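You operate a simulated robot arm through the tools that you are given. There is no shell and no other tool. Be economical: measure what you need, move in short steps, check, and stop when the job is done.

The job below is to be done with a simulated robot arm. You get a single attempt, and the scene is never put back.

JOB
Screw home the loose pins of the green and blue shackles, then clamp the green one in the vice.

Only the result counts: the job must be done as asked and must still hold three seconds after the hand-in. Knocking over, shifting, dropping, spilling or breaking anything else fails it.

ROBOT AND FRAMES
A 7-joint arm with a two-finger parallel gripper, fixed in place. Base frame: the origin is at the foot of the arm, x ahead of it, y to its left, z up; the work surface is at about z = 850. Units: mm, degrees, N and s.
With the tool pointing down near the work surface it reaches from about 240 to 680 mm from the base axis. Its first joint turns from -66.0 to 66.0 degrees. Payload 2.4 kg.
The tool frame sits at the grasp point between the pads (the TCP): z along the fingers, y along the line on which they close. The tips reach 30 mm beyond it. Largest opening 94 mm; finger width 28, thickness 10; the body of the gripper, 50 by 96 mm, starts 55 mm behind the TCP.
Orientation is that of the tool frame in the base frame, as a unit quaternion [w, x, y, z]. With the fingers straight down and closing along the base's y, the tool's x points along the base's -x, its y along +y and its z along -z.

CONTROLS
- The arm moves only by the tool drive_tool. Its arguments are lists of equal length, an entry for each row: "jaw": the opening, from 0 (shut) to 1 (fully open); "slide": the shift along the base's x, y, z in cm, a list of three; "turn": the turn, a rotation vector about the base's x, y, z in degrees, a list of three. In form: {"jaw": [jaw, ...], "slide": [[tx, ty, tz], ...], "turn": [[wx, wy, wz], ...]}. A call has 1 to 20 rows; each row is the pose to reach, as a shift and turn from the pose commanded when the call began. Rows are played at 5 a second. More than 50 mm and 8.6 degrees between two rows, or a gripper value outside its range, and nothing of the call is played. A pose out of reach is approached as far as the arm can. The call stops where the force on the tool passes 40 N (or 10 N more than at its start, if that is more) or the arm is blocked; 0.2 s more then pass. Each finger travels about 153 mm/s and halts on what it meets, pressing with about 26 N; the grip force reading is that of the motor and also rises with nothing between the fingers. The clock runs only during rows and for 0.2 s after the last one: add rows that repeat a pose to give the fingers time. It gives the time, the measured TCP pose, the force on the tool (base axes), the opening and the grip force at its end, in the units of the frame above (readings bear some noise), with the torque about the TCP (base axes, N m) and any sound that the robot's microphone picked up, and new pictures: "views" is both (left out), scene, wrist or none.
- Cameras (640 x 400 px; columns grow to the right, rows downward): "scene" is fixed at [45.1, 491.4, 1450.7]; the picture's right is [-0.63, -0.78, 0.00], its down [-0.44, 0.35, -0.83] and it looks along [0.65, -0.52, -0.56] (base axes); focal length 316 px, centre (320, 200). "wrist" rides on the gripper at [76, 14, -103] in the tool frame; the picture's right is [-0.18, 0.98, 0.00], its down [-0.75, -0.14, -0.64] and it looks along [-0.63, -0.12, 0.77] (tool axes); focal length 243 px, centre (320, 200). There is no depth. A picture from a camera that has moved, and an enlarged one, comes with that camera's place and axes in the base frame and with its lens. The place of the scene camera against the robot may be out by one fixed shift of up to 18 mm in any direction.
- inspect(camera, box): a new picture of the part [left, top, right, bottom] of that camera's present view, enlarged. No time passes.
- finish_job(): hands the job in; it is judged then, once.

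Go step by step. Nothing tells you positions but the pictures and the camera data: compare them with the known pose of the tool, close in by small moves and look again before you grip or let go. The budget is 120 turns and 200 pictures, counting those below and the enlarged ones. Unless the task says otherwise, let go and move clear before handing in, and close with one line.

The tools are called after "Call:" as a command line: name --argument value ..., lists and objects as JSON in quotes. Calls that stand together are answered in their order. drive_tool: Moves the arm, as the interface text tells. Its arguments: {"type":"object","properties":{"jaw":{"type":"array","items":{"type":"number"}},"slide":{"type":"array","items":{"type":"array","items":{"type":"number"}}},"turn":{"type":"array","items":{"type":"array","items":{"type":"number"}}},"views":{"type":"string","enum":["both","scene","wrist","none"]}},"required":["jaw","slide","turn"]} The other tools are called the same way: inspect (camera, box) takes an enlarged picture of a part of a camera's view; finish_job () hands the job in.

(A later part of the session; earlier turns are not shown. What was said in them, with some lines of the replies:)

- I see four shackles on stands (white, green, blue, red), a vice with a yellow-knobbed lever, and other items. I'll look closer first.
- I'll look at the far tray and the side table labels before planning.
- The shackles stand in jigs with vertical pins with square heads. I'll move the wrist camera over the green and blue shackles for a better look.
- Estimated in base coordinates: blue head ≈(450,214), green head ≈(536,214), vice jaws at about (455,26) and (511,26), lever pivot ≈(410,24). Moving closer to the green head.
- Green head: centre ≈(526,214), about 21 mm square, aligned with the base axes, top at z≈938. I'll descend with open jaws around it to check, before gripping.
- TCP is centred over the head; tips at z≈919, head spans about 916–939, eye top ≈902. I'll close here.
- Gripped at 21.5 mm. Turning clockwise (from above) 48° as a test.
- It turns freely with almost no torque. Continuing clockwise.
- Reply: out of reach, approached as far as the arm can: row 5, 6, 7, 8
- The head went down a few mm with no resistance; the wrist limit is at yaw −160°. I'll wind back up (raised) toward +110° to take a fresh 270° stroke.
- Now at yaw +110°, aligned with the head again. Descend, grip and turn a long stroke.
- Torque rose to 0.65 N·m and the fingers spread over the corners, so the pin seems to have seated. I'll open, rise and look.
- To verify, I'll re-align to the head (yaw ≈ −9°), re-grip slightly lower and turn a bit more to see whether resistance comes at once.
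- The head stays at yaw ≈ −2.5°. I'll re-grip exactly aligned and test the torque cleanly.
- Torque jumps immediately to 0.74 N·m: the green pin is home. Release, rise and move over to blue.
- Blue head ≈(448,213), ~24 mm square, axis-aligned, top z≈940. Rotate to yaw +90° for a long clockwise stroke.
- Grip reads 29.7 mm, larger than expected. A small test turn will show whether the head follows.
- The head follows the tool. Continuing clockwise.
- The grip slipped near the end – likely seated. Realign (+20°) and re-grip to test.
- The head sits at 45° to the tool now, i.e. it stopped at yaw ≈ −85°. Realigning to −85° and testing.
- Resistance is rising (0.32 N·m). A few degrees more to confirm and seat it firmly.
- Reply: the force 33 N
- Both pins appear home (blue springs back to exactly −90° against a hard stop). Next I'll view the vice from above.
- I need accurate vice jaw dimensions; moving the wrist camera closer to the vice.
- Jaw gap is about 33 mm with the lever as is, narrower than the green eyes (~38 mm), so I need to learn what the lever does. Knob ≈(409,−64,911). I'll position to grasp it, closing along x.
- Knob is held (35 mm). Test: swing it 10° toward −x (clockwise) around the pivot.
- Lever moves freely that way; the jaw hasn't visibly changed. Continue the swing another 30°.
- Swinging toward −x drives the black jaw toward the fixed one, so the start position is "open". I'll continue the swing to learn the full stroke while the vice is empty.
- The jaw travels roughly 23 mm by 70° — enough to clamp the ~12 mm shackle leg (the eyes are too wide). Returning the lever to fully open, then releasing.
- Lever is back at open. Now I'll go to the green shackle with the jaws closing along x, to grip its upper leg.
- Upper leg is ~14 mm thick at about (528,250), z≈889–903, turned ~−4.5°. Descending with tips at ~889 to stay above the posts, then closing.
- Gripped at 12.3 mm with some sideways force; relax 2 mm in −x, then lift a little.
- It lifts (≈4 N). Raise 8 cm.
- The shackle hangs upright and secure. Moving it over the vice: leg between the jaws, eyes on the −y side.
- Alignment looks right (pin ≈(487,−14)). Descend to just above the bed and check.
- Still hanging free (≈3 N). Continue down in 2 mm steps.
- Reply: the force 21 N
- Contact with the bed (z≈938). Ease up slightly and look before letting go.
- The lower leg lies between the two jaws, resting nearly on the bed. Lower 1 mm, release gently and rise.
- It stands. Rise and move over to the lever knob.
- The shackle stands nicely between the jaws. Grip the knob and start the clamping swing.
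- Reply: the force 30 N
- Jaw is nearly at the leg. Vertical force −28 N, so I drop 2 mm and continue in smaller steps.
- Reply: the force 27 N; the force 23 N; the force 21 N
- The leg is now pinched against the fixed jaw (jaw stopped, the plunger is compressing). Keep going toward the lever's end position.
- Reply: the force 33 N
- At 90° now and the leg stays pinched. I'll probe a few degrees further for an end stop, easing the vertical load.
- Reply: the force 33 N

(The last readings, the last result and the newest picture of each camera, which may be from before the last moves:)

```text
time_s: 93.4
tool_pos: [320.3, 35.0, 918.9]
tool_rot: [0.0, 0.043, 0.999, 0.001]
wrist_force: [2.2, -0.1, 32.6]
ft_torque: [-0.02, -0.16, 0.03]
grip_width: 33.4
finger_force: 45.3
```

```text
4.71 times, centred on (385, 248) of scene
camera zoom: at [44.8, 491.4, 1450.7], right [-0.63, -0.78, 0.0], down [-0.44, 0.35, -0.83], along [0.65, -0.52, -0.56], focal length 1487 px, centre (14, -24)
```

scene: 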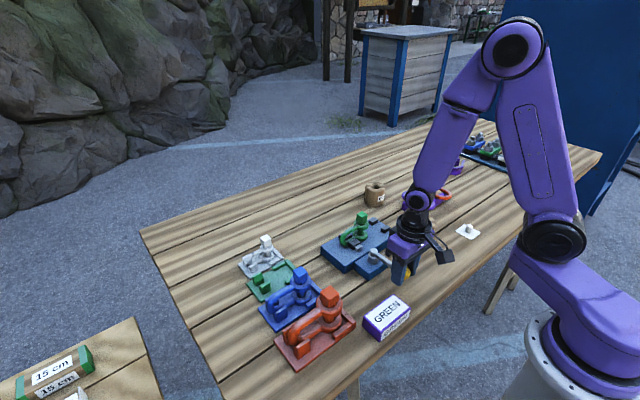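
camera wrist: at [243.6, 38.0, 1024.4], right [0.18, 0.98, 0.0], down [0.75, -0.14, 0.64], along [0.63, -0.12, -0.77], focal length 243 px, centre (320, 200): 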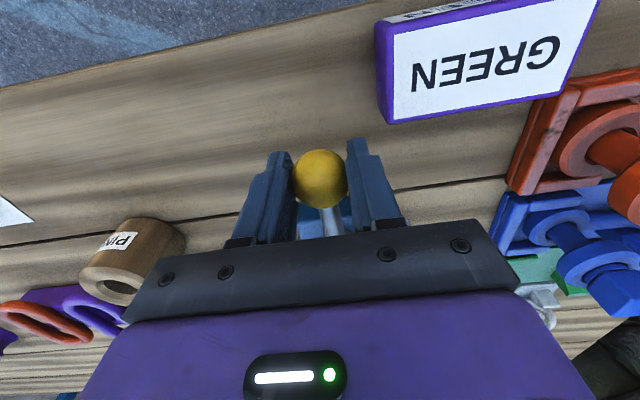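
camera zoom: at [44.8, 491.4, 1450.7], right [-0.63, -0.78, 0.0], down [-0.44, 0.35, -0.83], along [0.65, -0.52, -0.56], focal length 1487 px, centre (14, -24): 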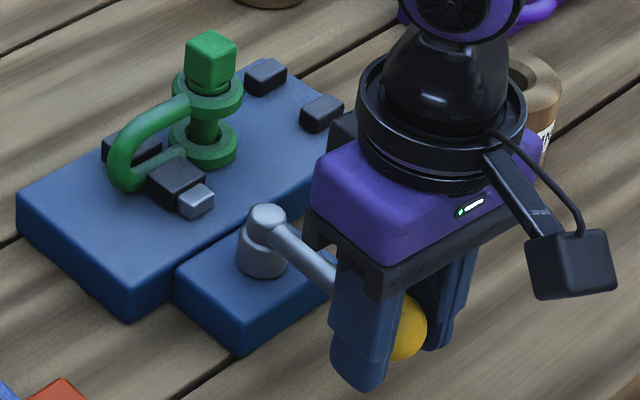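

It swings on freely with the clamp holding; the block labelled GREEN is close, so I'll return to 90°, let go there and see whether the clamp holds.

Call:
drive_tool --jaw '[0.2, 0.2, 0.2, 0.44, 0.44, 0.44]' --slide '[[0, 0, 0.1], [-0.05, -0.4, 0.1], [-0.05, -0.8, 0.1], [-0.05, -0.8, 0.1], [-0.05, -0.8, 0.1], [-0.05, -0.8, 0.1]]' --turn '[[0, 0, 0], [0, 0, 2.5], [0, 0, 5], [0, 0, 5], [0, 0, 5], [0, 0, 5]]' --views "none"

Call:
drive_tool --jaw '[0.44, 0.44, 0.44, 0.44]' --slide '[[0, 0, 2], [0, 0, 5], [0, 0, 9], [0, 0, 12]]' --turn '[[0, 0, 0], [0, 0, 0], [0, 0, 0], [0, 0, 0]]'

Call:
inspect --camera "scene" --box '[335, 205, 435, 290]'

Call:
inspect --camera "wrist" --box '[220, 40, 420, 220]'

```text
time_s: 94.8
tool_pos: [319.9, 25.4, 919.3]
tool_rot: [-0.001, -0.001, 1.0, 0.0]
wrist_force: [-2.0, -3.3, -0.1]
ft_torque: [-0.04, 0.0, -0.05]
grip_width: 43.9
finger_force: 2.7
```

```text
time_s: 95.8
tool_pos: [318.7, 24.6, 1039.8]
tool_rot: [0.0, -0.001, 1.0, -0.001]
wrist_force: [-0.1, 0.3, -1.0]
ft_torque: [0.01, 0.01, -0.05]
grip_width: 41.3
finger_force: 0.2
camera wrist: at [243.1, 38.0, 1143.8], right [0.18, 0.98, 0.0], down [0.75, -0.14, 0.64], along [0.63, -0.12, -0.77], focal length 243 px, centre (320, 200)
```

scene: 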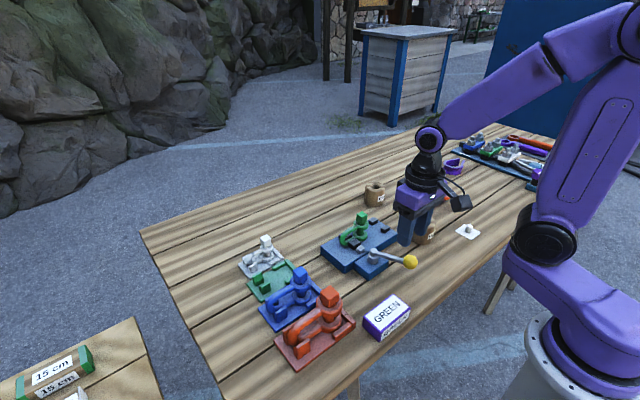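
wrist: 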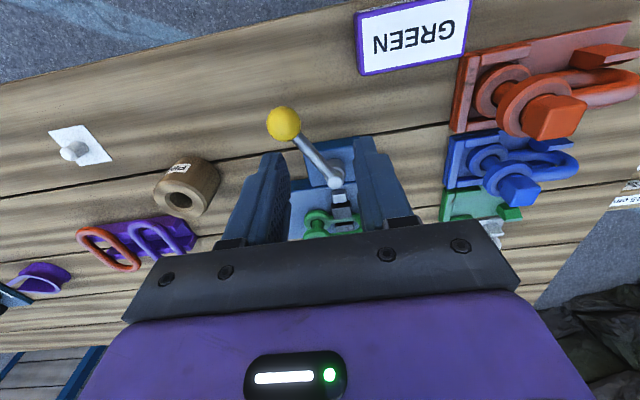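

```text
4.71 times, centred on (385, 248) of scene
camera zoom: at [45.1, 491.4, 1450.7], right [-0.63, -0.78, 0.0], down [-0.44, 0.35, -0.83], along [0.65, -0.52, -0.56], focal length 1487 px, centre (14, -24)
```

zoom: 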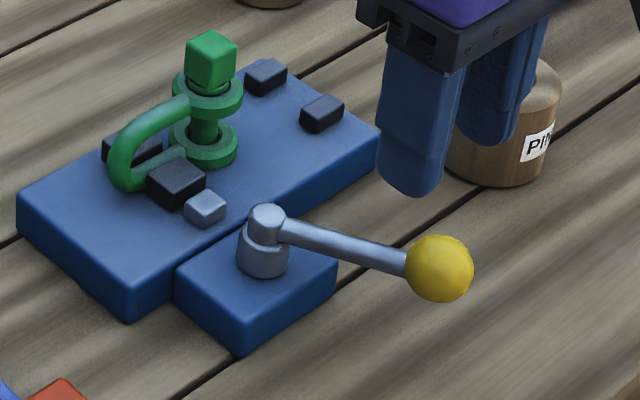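

```text
2.22 times, centred on (320, 130) of wrist
camera zoom: at [243.1, 38.0, 1143.8], right [0.18, 0.98, 0.0], down [0.75, -0.14, 0.64], along [0.63, -0.12, -0.77], focal length 539 px, centre (320, 356)
```

zoom: 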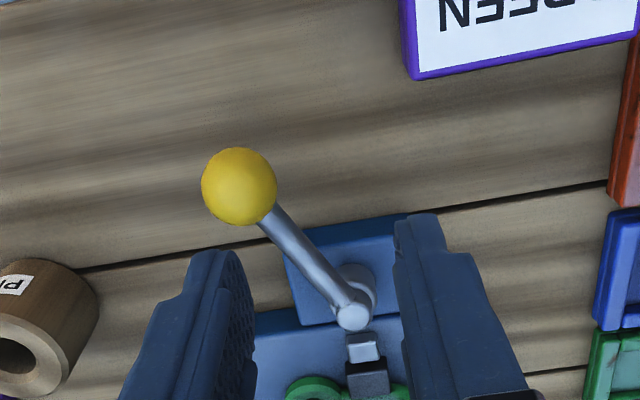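

On release the lever sprang back to about 60°, so it needs to go past centre. I'll push the rod with closed fingers from its −y side (well clear of the GREEN block) further round.

Call:
drive_tool --jaw '[0.2, 0, 0, 0, 0, 0, 0]' --slide '[[1, -2, 0], [2, -4.5, 0], [3, -6.5, 0], [3, -6.5, -3], [3, -6.5, -6], [3, -6.5, -9], [3, -6.5, -11.4]]' --turn '[[0, 0, 0], [0, 0, 0], [0, 0, 0], [0, 0, 0], [0, 0, 0], [0, 0, 0], [0, 0, 0]]'

Call:
inspect --camera "scene" --box '[335, 205, 435, 290]'

```text
time_s: 97.4
tool_pos: [348.3, -42.2, 923.5]
tool_rot: [-0.001, -0.001, 1.0, 0.0]
wrist_force: [0.3, -0.5, -0.2]
ft_torque: [-0.02, 0.0, 0.0]
grip_width: 0.1
finger_force: 25.7
camera wrist: at [273.1, -28.6, 1028.1], right [0.18, 0.98, 0.0], down [0.75, -0.14, 0.64], along [0.63, -0.12, -0.77], focal length 243 px, centre (320, 200)
```

scene: 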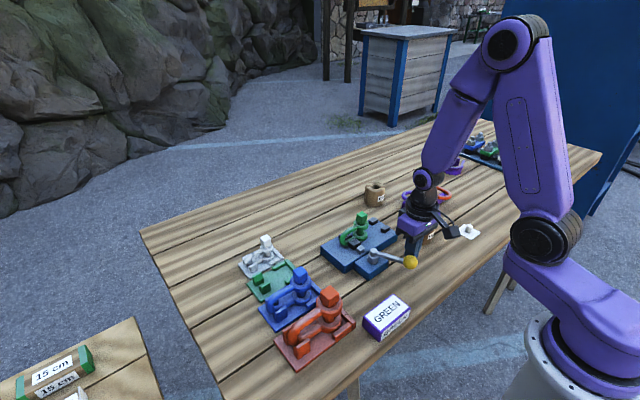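
wrist: 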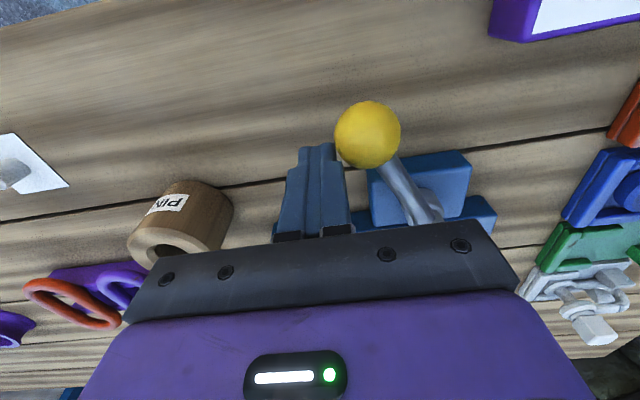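

```text
4.71 times, centred on (385, 248) of scene
camera zoom: at [45.1, 491.4, 1450.7], right [-0.63, -0.78, 0.0], down [-0.44, 0.35, -0.83], along [0.65, -0.52, -0.56], focal length 1487 px, centre (14, -24)
```

zoom: 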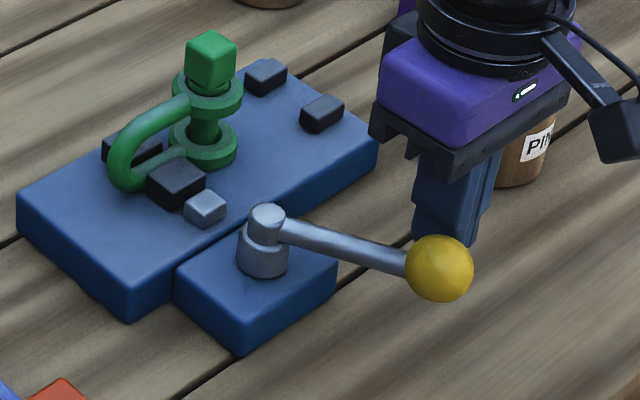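

Call:
drive_tool --jaw '[0, 0, 0, 0, 0]' --slide '[[0, 1.2, 0], [0, 2.4, 0], [0, 3.6, 0], [0, 4.8, 0], [0, 4.8, 0]]' --turn '[[0, 0, 0], [0, 0, 0], [0, 0, 0], [0, 0, 0], [0, 0, 0]]' --views "none"

Call:
inspect --camera "scene" --box '[335, 205, 435, 290]'

```text
time_s: 98.6
tool_pos: [349.8, 6.1, 925.9]
tool_rot: [0.0, 0.0, 1.0, 0.0]
wrist_force: [0.8, -2.3, -0.7]
ft_torque: [-0.05, -0.02, -0.01]
grip_width: 0.0
finger_force: 25.9
```

```text
4.71 times, centred on (385, 248) of scene
camera zoom: at [45.2, 491.3, 1450.7], right [-0.63, -0.78, 0.0], down [-0.44, 0.35, -0.83], along [0.65, -0.52, -0.56], focal length 1487 px, centre (14, -24)
```

zoom: 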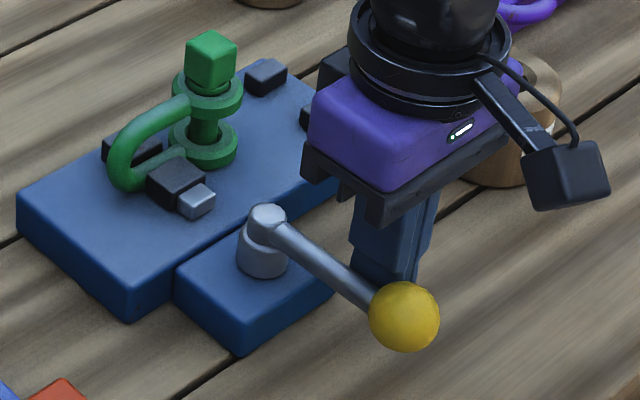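

Call:
drive_tool --jaw '[0, 0, 0, 0, 0]' --slide '[[0, 0.6, 0], [0, 1.2, 0], [0, 1.8, 0], [0, 2.4, 0], [0, 2.4, 0]]' --turn '[[0, 0, 0], [0, 0, 0], [0, 0, 0], [0, 0, 0], [0, 0, 0]]' --views "none"

Call:
inspect --camera "scene" --box '[335, 205, 435, 290]'

```text
time_s: 99.3
tool_pos: [348.9, 18.7, 925.6]
tool_rot: [-0.002, 0.008, 1.0, -0.001]
wrist_force: [0.1, -12.1, 1.7]
ft_torque: [-0.17, -0.04, -0.17]
grip_width: 0.1
finger_force: 25.3
stopped in row 3: the force on the tool passed its limit at 50 N (the readings are from after the stop); the commanded pose is now the measured one
```

```text
4.71 times, centred on (385, 248) of scene
camera zoom: at [45.1, 491.1, 1450.8], right [-0.63, -0.78, 0.0], down [-0.44, 0.35, -0.83], along [0.65, -0.52, -0.56], focal length 1487 px, centre (14, -24)
```

zoom: 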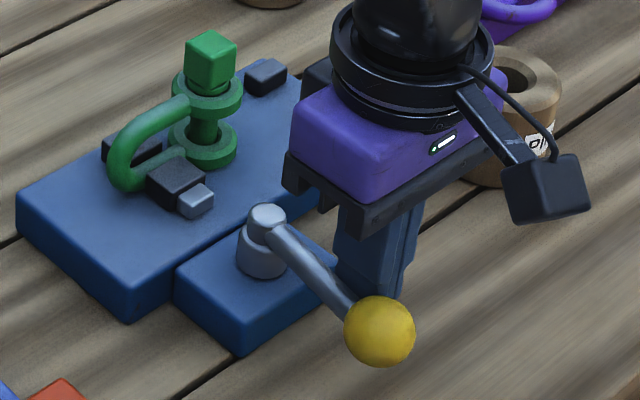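

It hit a hard end stop just past 100°. Back off in −y and see if the lever stays locked.

Call:
drive_tool --jaw '[0, 0, 0, 0, 0, 0, 0, 0]' --slide '[[0, -1, 0], [0, -2.5, 0], [0, -4, 0], [0, -6, 0], [0, -6, 4], [0, -6, 8], [0, -6, 12], [0, -6, 12]]' --turn '[[0, 0, 0], [0, 0, 0], [0, 0, 0], [0, 0, 0], [0, 0, 0], [0, 0, 0], [0, 0, 0], [0, 0, 0]]'

Call:
inspect --camera "scene" --box '[335, 205, 435, 290]'

Call:
inspect --camera "scene" --box '[340, 205, 390, 250]'

```text
time_s: 101.2
tool_pos: [353.1, -38.5, 1047.7]
tool_rot: [0.001, 0.006, 1.0, 0.0]
wrist_force: [0.0, 0.6, 0.6]
ft_torque: [0.01, 0.03, 0.02]
grip_width: 0.0
finger_force: 26.4
camera wrist: at [276.6, -23.3, 1151.1], right [0.2, 0.98, 0.0], down [0.75, -0.15, 0.64], along [0.63, -0.13, -0.77], focal length 243 px, centre (320, 200)
```

scene: 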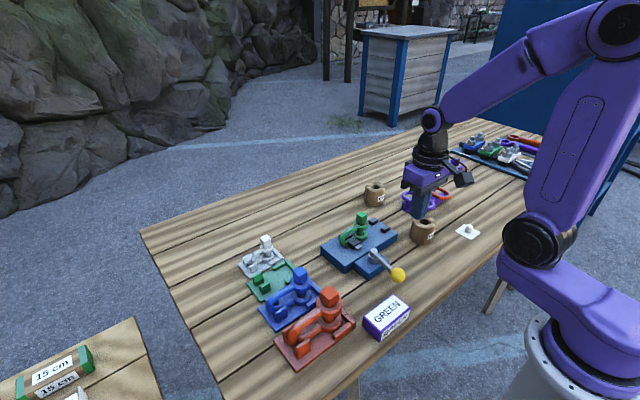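
wrist: 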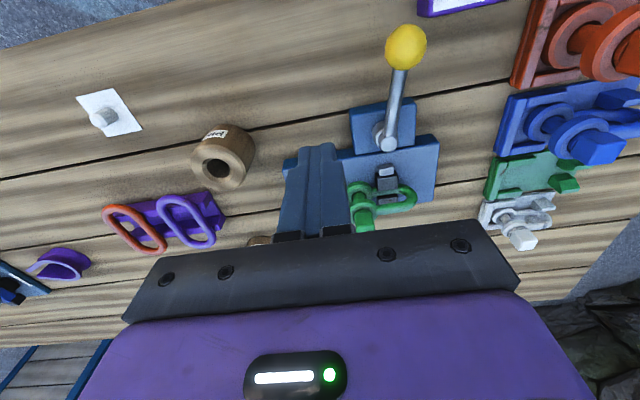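

```text
4.71 times, centred on (385, 248) of scene
camera zoom: at [45.1, 491.4, 1450.7], right [-0.63, -0.78, 0.0], down [-0.44, 0.35, -0.83], along [0.65, -0.52, -0.56], focal length 1487 px, centre (14, -24)
```

zoom: 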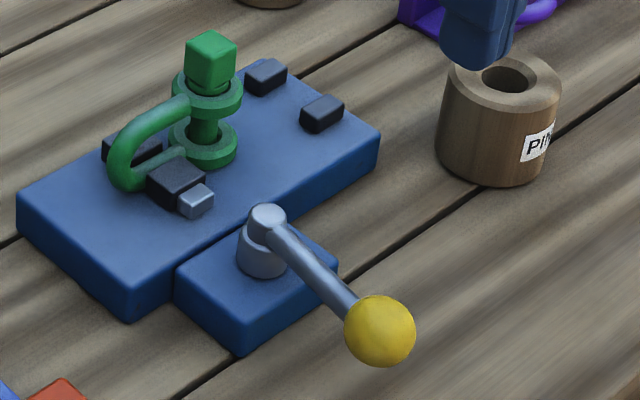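

```text
8.89 times, centred on (365, 228) of scene
camera zoom: at [45.1, 491.4, 1450.7], right [-0.63, -0.78, 0.0], down [-0.44, 0.35, -0.83], along [0.65, -0.52, -0.56], focal length 2809 px, centre (-80, -44)
```

zoom: 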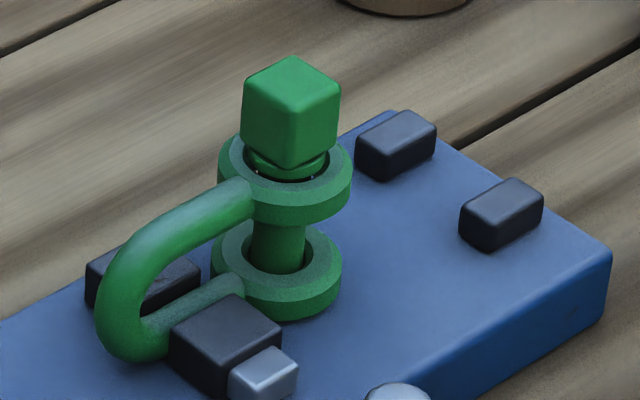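

The lever stays locked and the leg is clamped. I'll check the green pin's seating from closer with the wrist camera.

Call:
drive_tool --jaw '[0.3, 0.5, 0.5, 0.5, 0.5]' --slide '[[2, 0.5, 0], [5, 1.5, 0], [8, 2, 0], [10.5, 2.5, 0], [10.5, 2.5, -1]]' --turn '[[0, 0, 0], [0, 0, 0], [0, 0, 0], [0, 0, 0], [0, 0, 0]]' --views "wrist"

Call:
inspect --camera "wrist" --box '[250, 60, 410, 200]'

Call:
inspect --camera "scene" --box '[350, 205, 380, 235]'

Call:
inspect --camera "scene" --box '[280, 260, 325, 305]'

```text
time_s: 102.3
tool_pos: [454.4, -15.9, 1033.9]
tool_rot: [0.0, 0.006, 1.0, 0.0]
wrist_force: [-0.4, -0.5, -0.2]
ft_torque: [0.01, 0.0, -0.01]
grip_width: 46.8
finger_force: 0.0
camera wrist: at [378.5, -0.5, 1138.3], right [0.2, 0.98, 0.0], down [0.75, -0.15, 0.64], along [0.63, -0.13, -0.77], focal length 243 px, centre (320, 200)
```

wrist: 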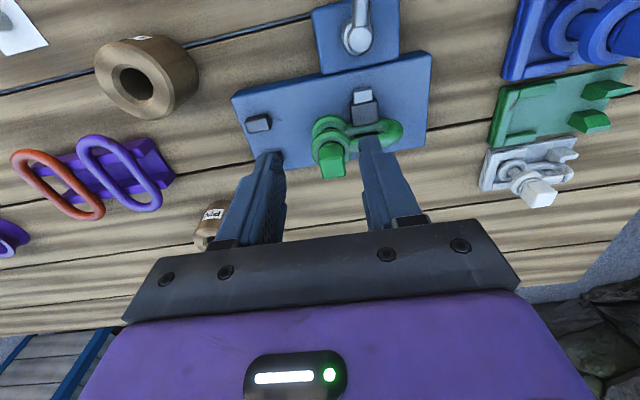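

```text
2.86 times, centred on (330, 130) of wrist
camera zoom: at [378.5, -0.5, 1138.3], right [0.2, 0.98, 0.0], down [0.75, -0.15, 0.64], along [0.63, -0.13, -0.77], focal length 693 px, centre (291, 400)
```

zoom: 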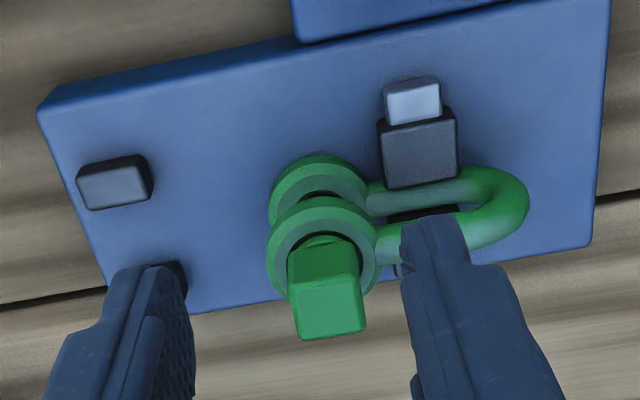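

```text
13.33 times, centred on (365, 220) of scene
camera zoom: at [45.2, 491.4, 1450.7], right [-0.63, -0.78, 0.0], down [-0.44, 0.35, -0.83], along [0.65, -0.52, -0.56], focal length 4213 px, centre (-280, -67)
```

zoom: 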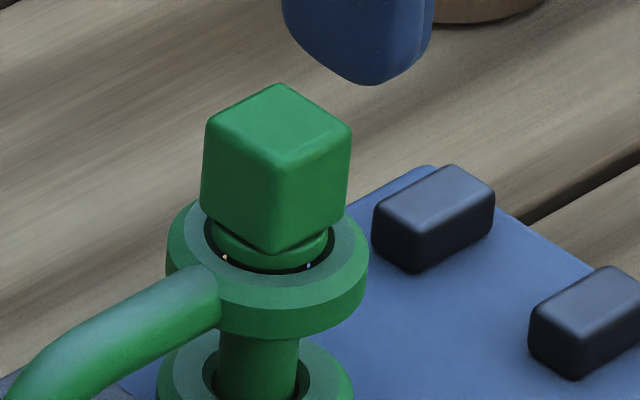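

```text
8.89 times, centred on (302, 282) of scene
camera zoom: at [45.2, 491.4, 1450.7], right [-0.63, -0.78, 0.0], down [-0.44, 0.35, -0.83], along [0.65, -0.52, -0.56], focal length 2809 px, centre (476, -533)
```

zoom: 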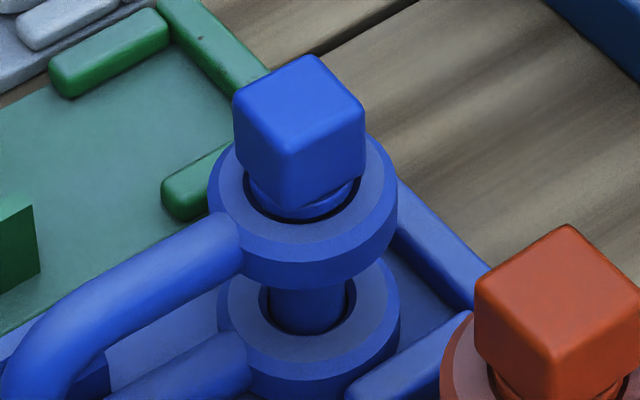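

The pins' gap is hard to judge from here, so I'll tilt the wrist camera for a near side-on look at the green pin (staying clear of everything).

Call:
drive_tool --jaw '[0.3, 0.2, 0.2, 0.2, 0.2]' --slide '[[-1.5, 0, 0], [-3, 0, -1], [-4.5, 0, -3], [-6, 0, -5.5], [-6, 0, -5.5]]' --turn '[[0, -7, 0], [0, -14, 0], [0, -21, 0], [0, -26, 0], [0, -26, 0]]' --views "wrist"

Call:
inspect --camera "wrist" --box '[290, 120, 380, 200]'

```text
time_s: 103.5
tool_pos: [412.1, -1.9, 996.8]
tool_rot: [0.21, -0.001, 0.977, 0.036]
wrist_force: [-0.5, 0.0, 0.0]
ft_torque: [0.01, -0.01, 0.02]
grip_width: 18.9
finger_force: 0.2
out of reach, approached as far as the arm can: row 4
camera wrist: at [301.0, 6.0, 1061.4], right [0.15, 0.98, 0.14], down [0.43, -0.2, 0.88], along [0.89, -0.07, -0.45], focal length 243 px, centre (320, 200)
```

wrist: 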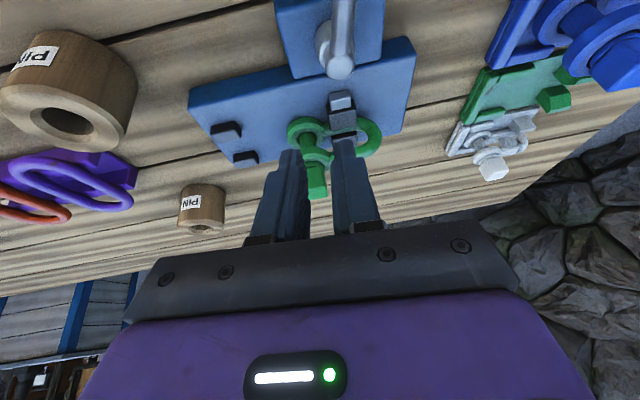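

```text
5.00 times, centred on (335, 160) of wrist
camera zoom: at [301.0, 6.0, 1061.4], right [0.15, 0.98, 0.14], down [0.43, -0.2, 0.88], along [0.89, -0.07, -0.45], focal length 1213 px, centre (245, 400)
```

zoom: 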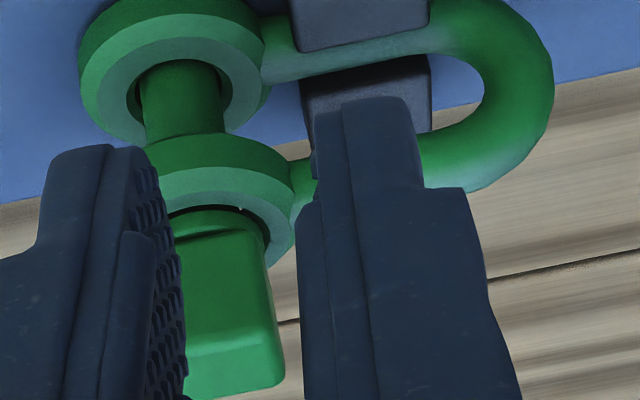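

Call:
drive_tool --jaw '[0.6, 1, 1]' --slide '[[0, 0, 0], [0, 0, 0], [0, 0, 0]]' --turn '[[0, 0, 0], [0, 0, 0], [0, 0, 0]]' --views "none"

Call:
inspect --camera "wrist" --box '[280, 110, 360, 210]'

Call:
inspect --camera "wrist" --box '[440, 100, 560, 190]'

Call:
inspect --camera "wrist" --box '[500, 0, 640, 100]'

```text
time_s: 104.3
tool_pos: [412.8, -0.7, 997.2]
tool_rot: [0.21, -0.001, 0.977, 0.037]
wrist_force: [-0.5, -1.1, 0.4]
ft_torque: [0.0, -0.02, 0.0]
grip_width: 94.0
finger_force: 0.1
```

```text
4.00 times, centred on (320, 160) of wrist
camera zoom: at [301.1, 6.2, 1061.6], right [0.15, 0.98, 0.14], down [0.43, -0.2, 0.88], along [0.89, -0.07, -0.45], focal length 970 px, centre (320, 360)
```

zoom: 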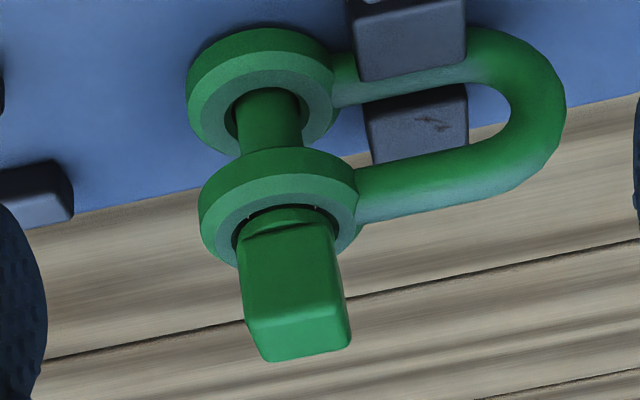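

```text
4.44 times, centred on (500, 145) of wrist
camera zoom: at [301.1, 6.2, 1061.6], right [0.15, 0.98, 0.14], down [0.43, -0.2, 0.88], along [0.89, -0.07, -0.45], focal length 1078 px, centre (-480, 444)
```

zoom: 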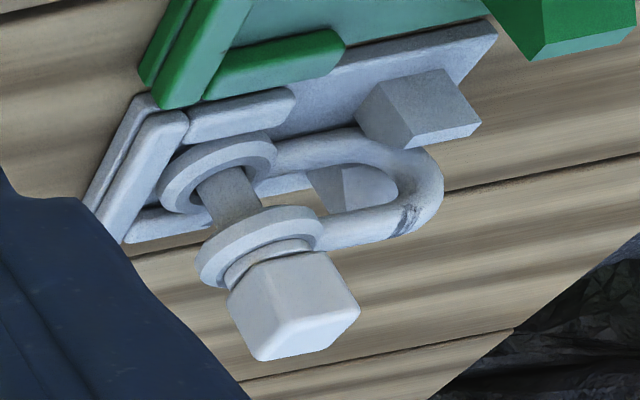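

```text
4.00 times, centred on (570, 50) of wrist
camera zoom: at [301.1, 6.2, 1061.6], right [0.15, 0.98, 0.14], down [0.43, -0.2, 0.88], along [0.89, -0.07, -0.45], focal length 970 px, centre (-680, 800)
```

zoom: 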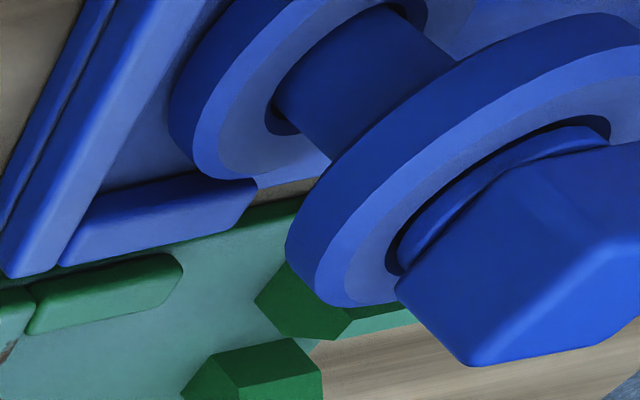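

Green's and blue's collars are both sunk into their eyes (white's, by contrast, is visibly raised), and the head angle relative to the shackle hasn't changed. One last look at the lever, after lifting clear.

Call:
drive_tool --jaw '[1, 1, 1, 1]' --slide '[[-1, 0, 2], [-2, 0, 5], [-3, 0, 7], [-3, 0, 7]]' --turn '[[0, 7, 0], [0, 14, 0], [0, 20, 0], [0, 20, 0]]' --views "scene"

Call:
inspect --camera "scene" --box '[325, 200, 435, 295]'

```text
time_s: 105.3
tool_pos: [365.6, -15.9, 1051.0]
tool_rot: [0.05, 0.006, 0.999, -0.001]
wrist_force: [1.1, 0.2, 0.3]
ft_torque: [0.02, -0.01, 0.0]
grip_width: 94.1
finger_force: 0.0
out of reach, approached as far as the arm can: row 1
```

scene: 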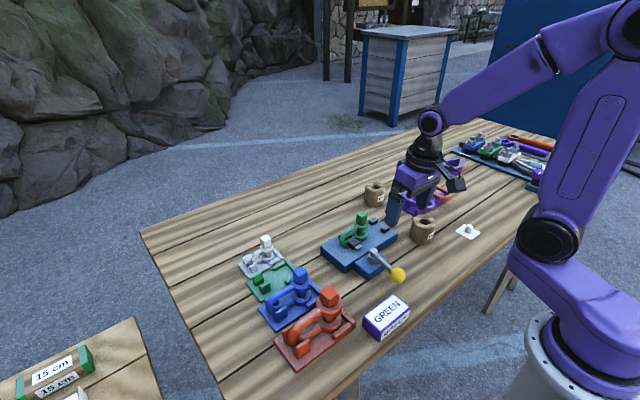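

```text
4.21 times, centred on (380, 248) of scene
camera zoom: at [45.1, 491.4, 1450.7], right [-0.63, -0.78, 0.0], down [-0.44, 0.35, -0.83], along [0.65, -0.52, -0.56], focal length 1330 px, centre (67, 0)
```

zoom: 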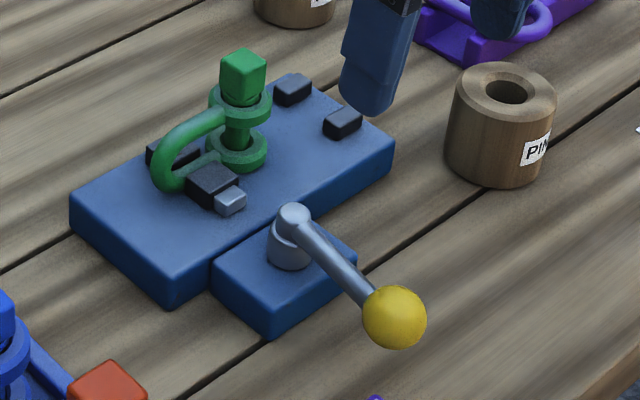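

The lever is still locked past centre, the green shackle is held between the jaws, and the arm is clear. Handing in.

Call:
finish_job

```text
The job is handed in.
```

The green and blue pins are screwed in until they stopped turning. The green shackle is clamped by its lower leg in the vice, since its eyes were too wide for the jaws, and the lever is locked past centre.
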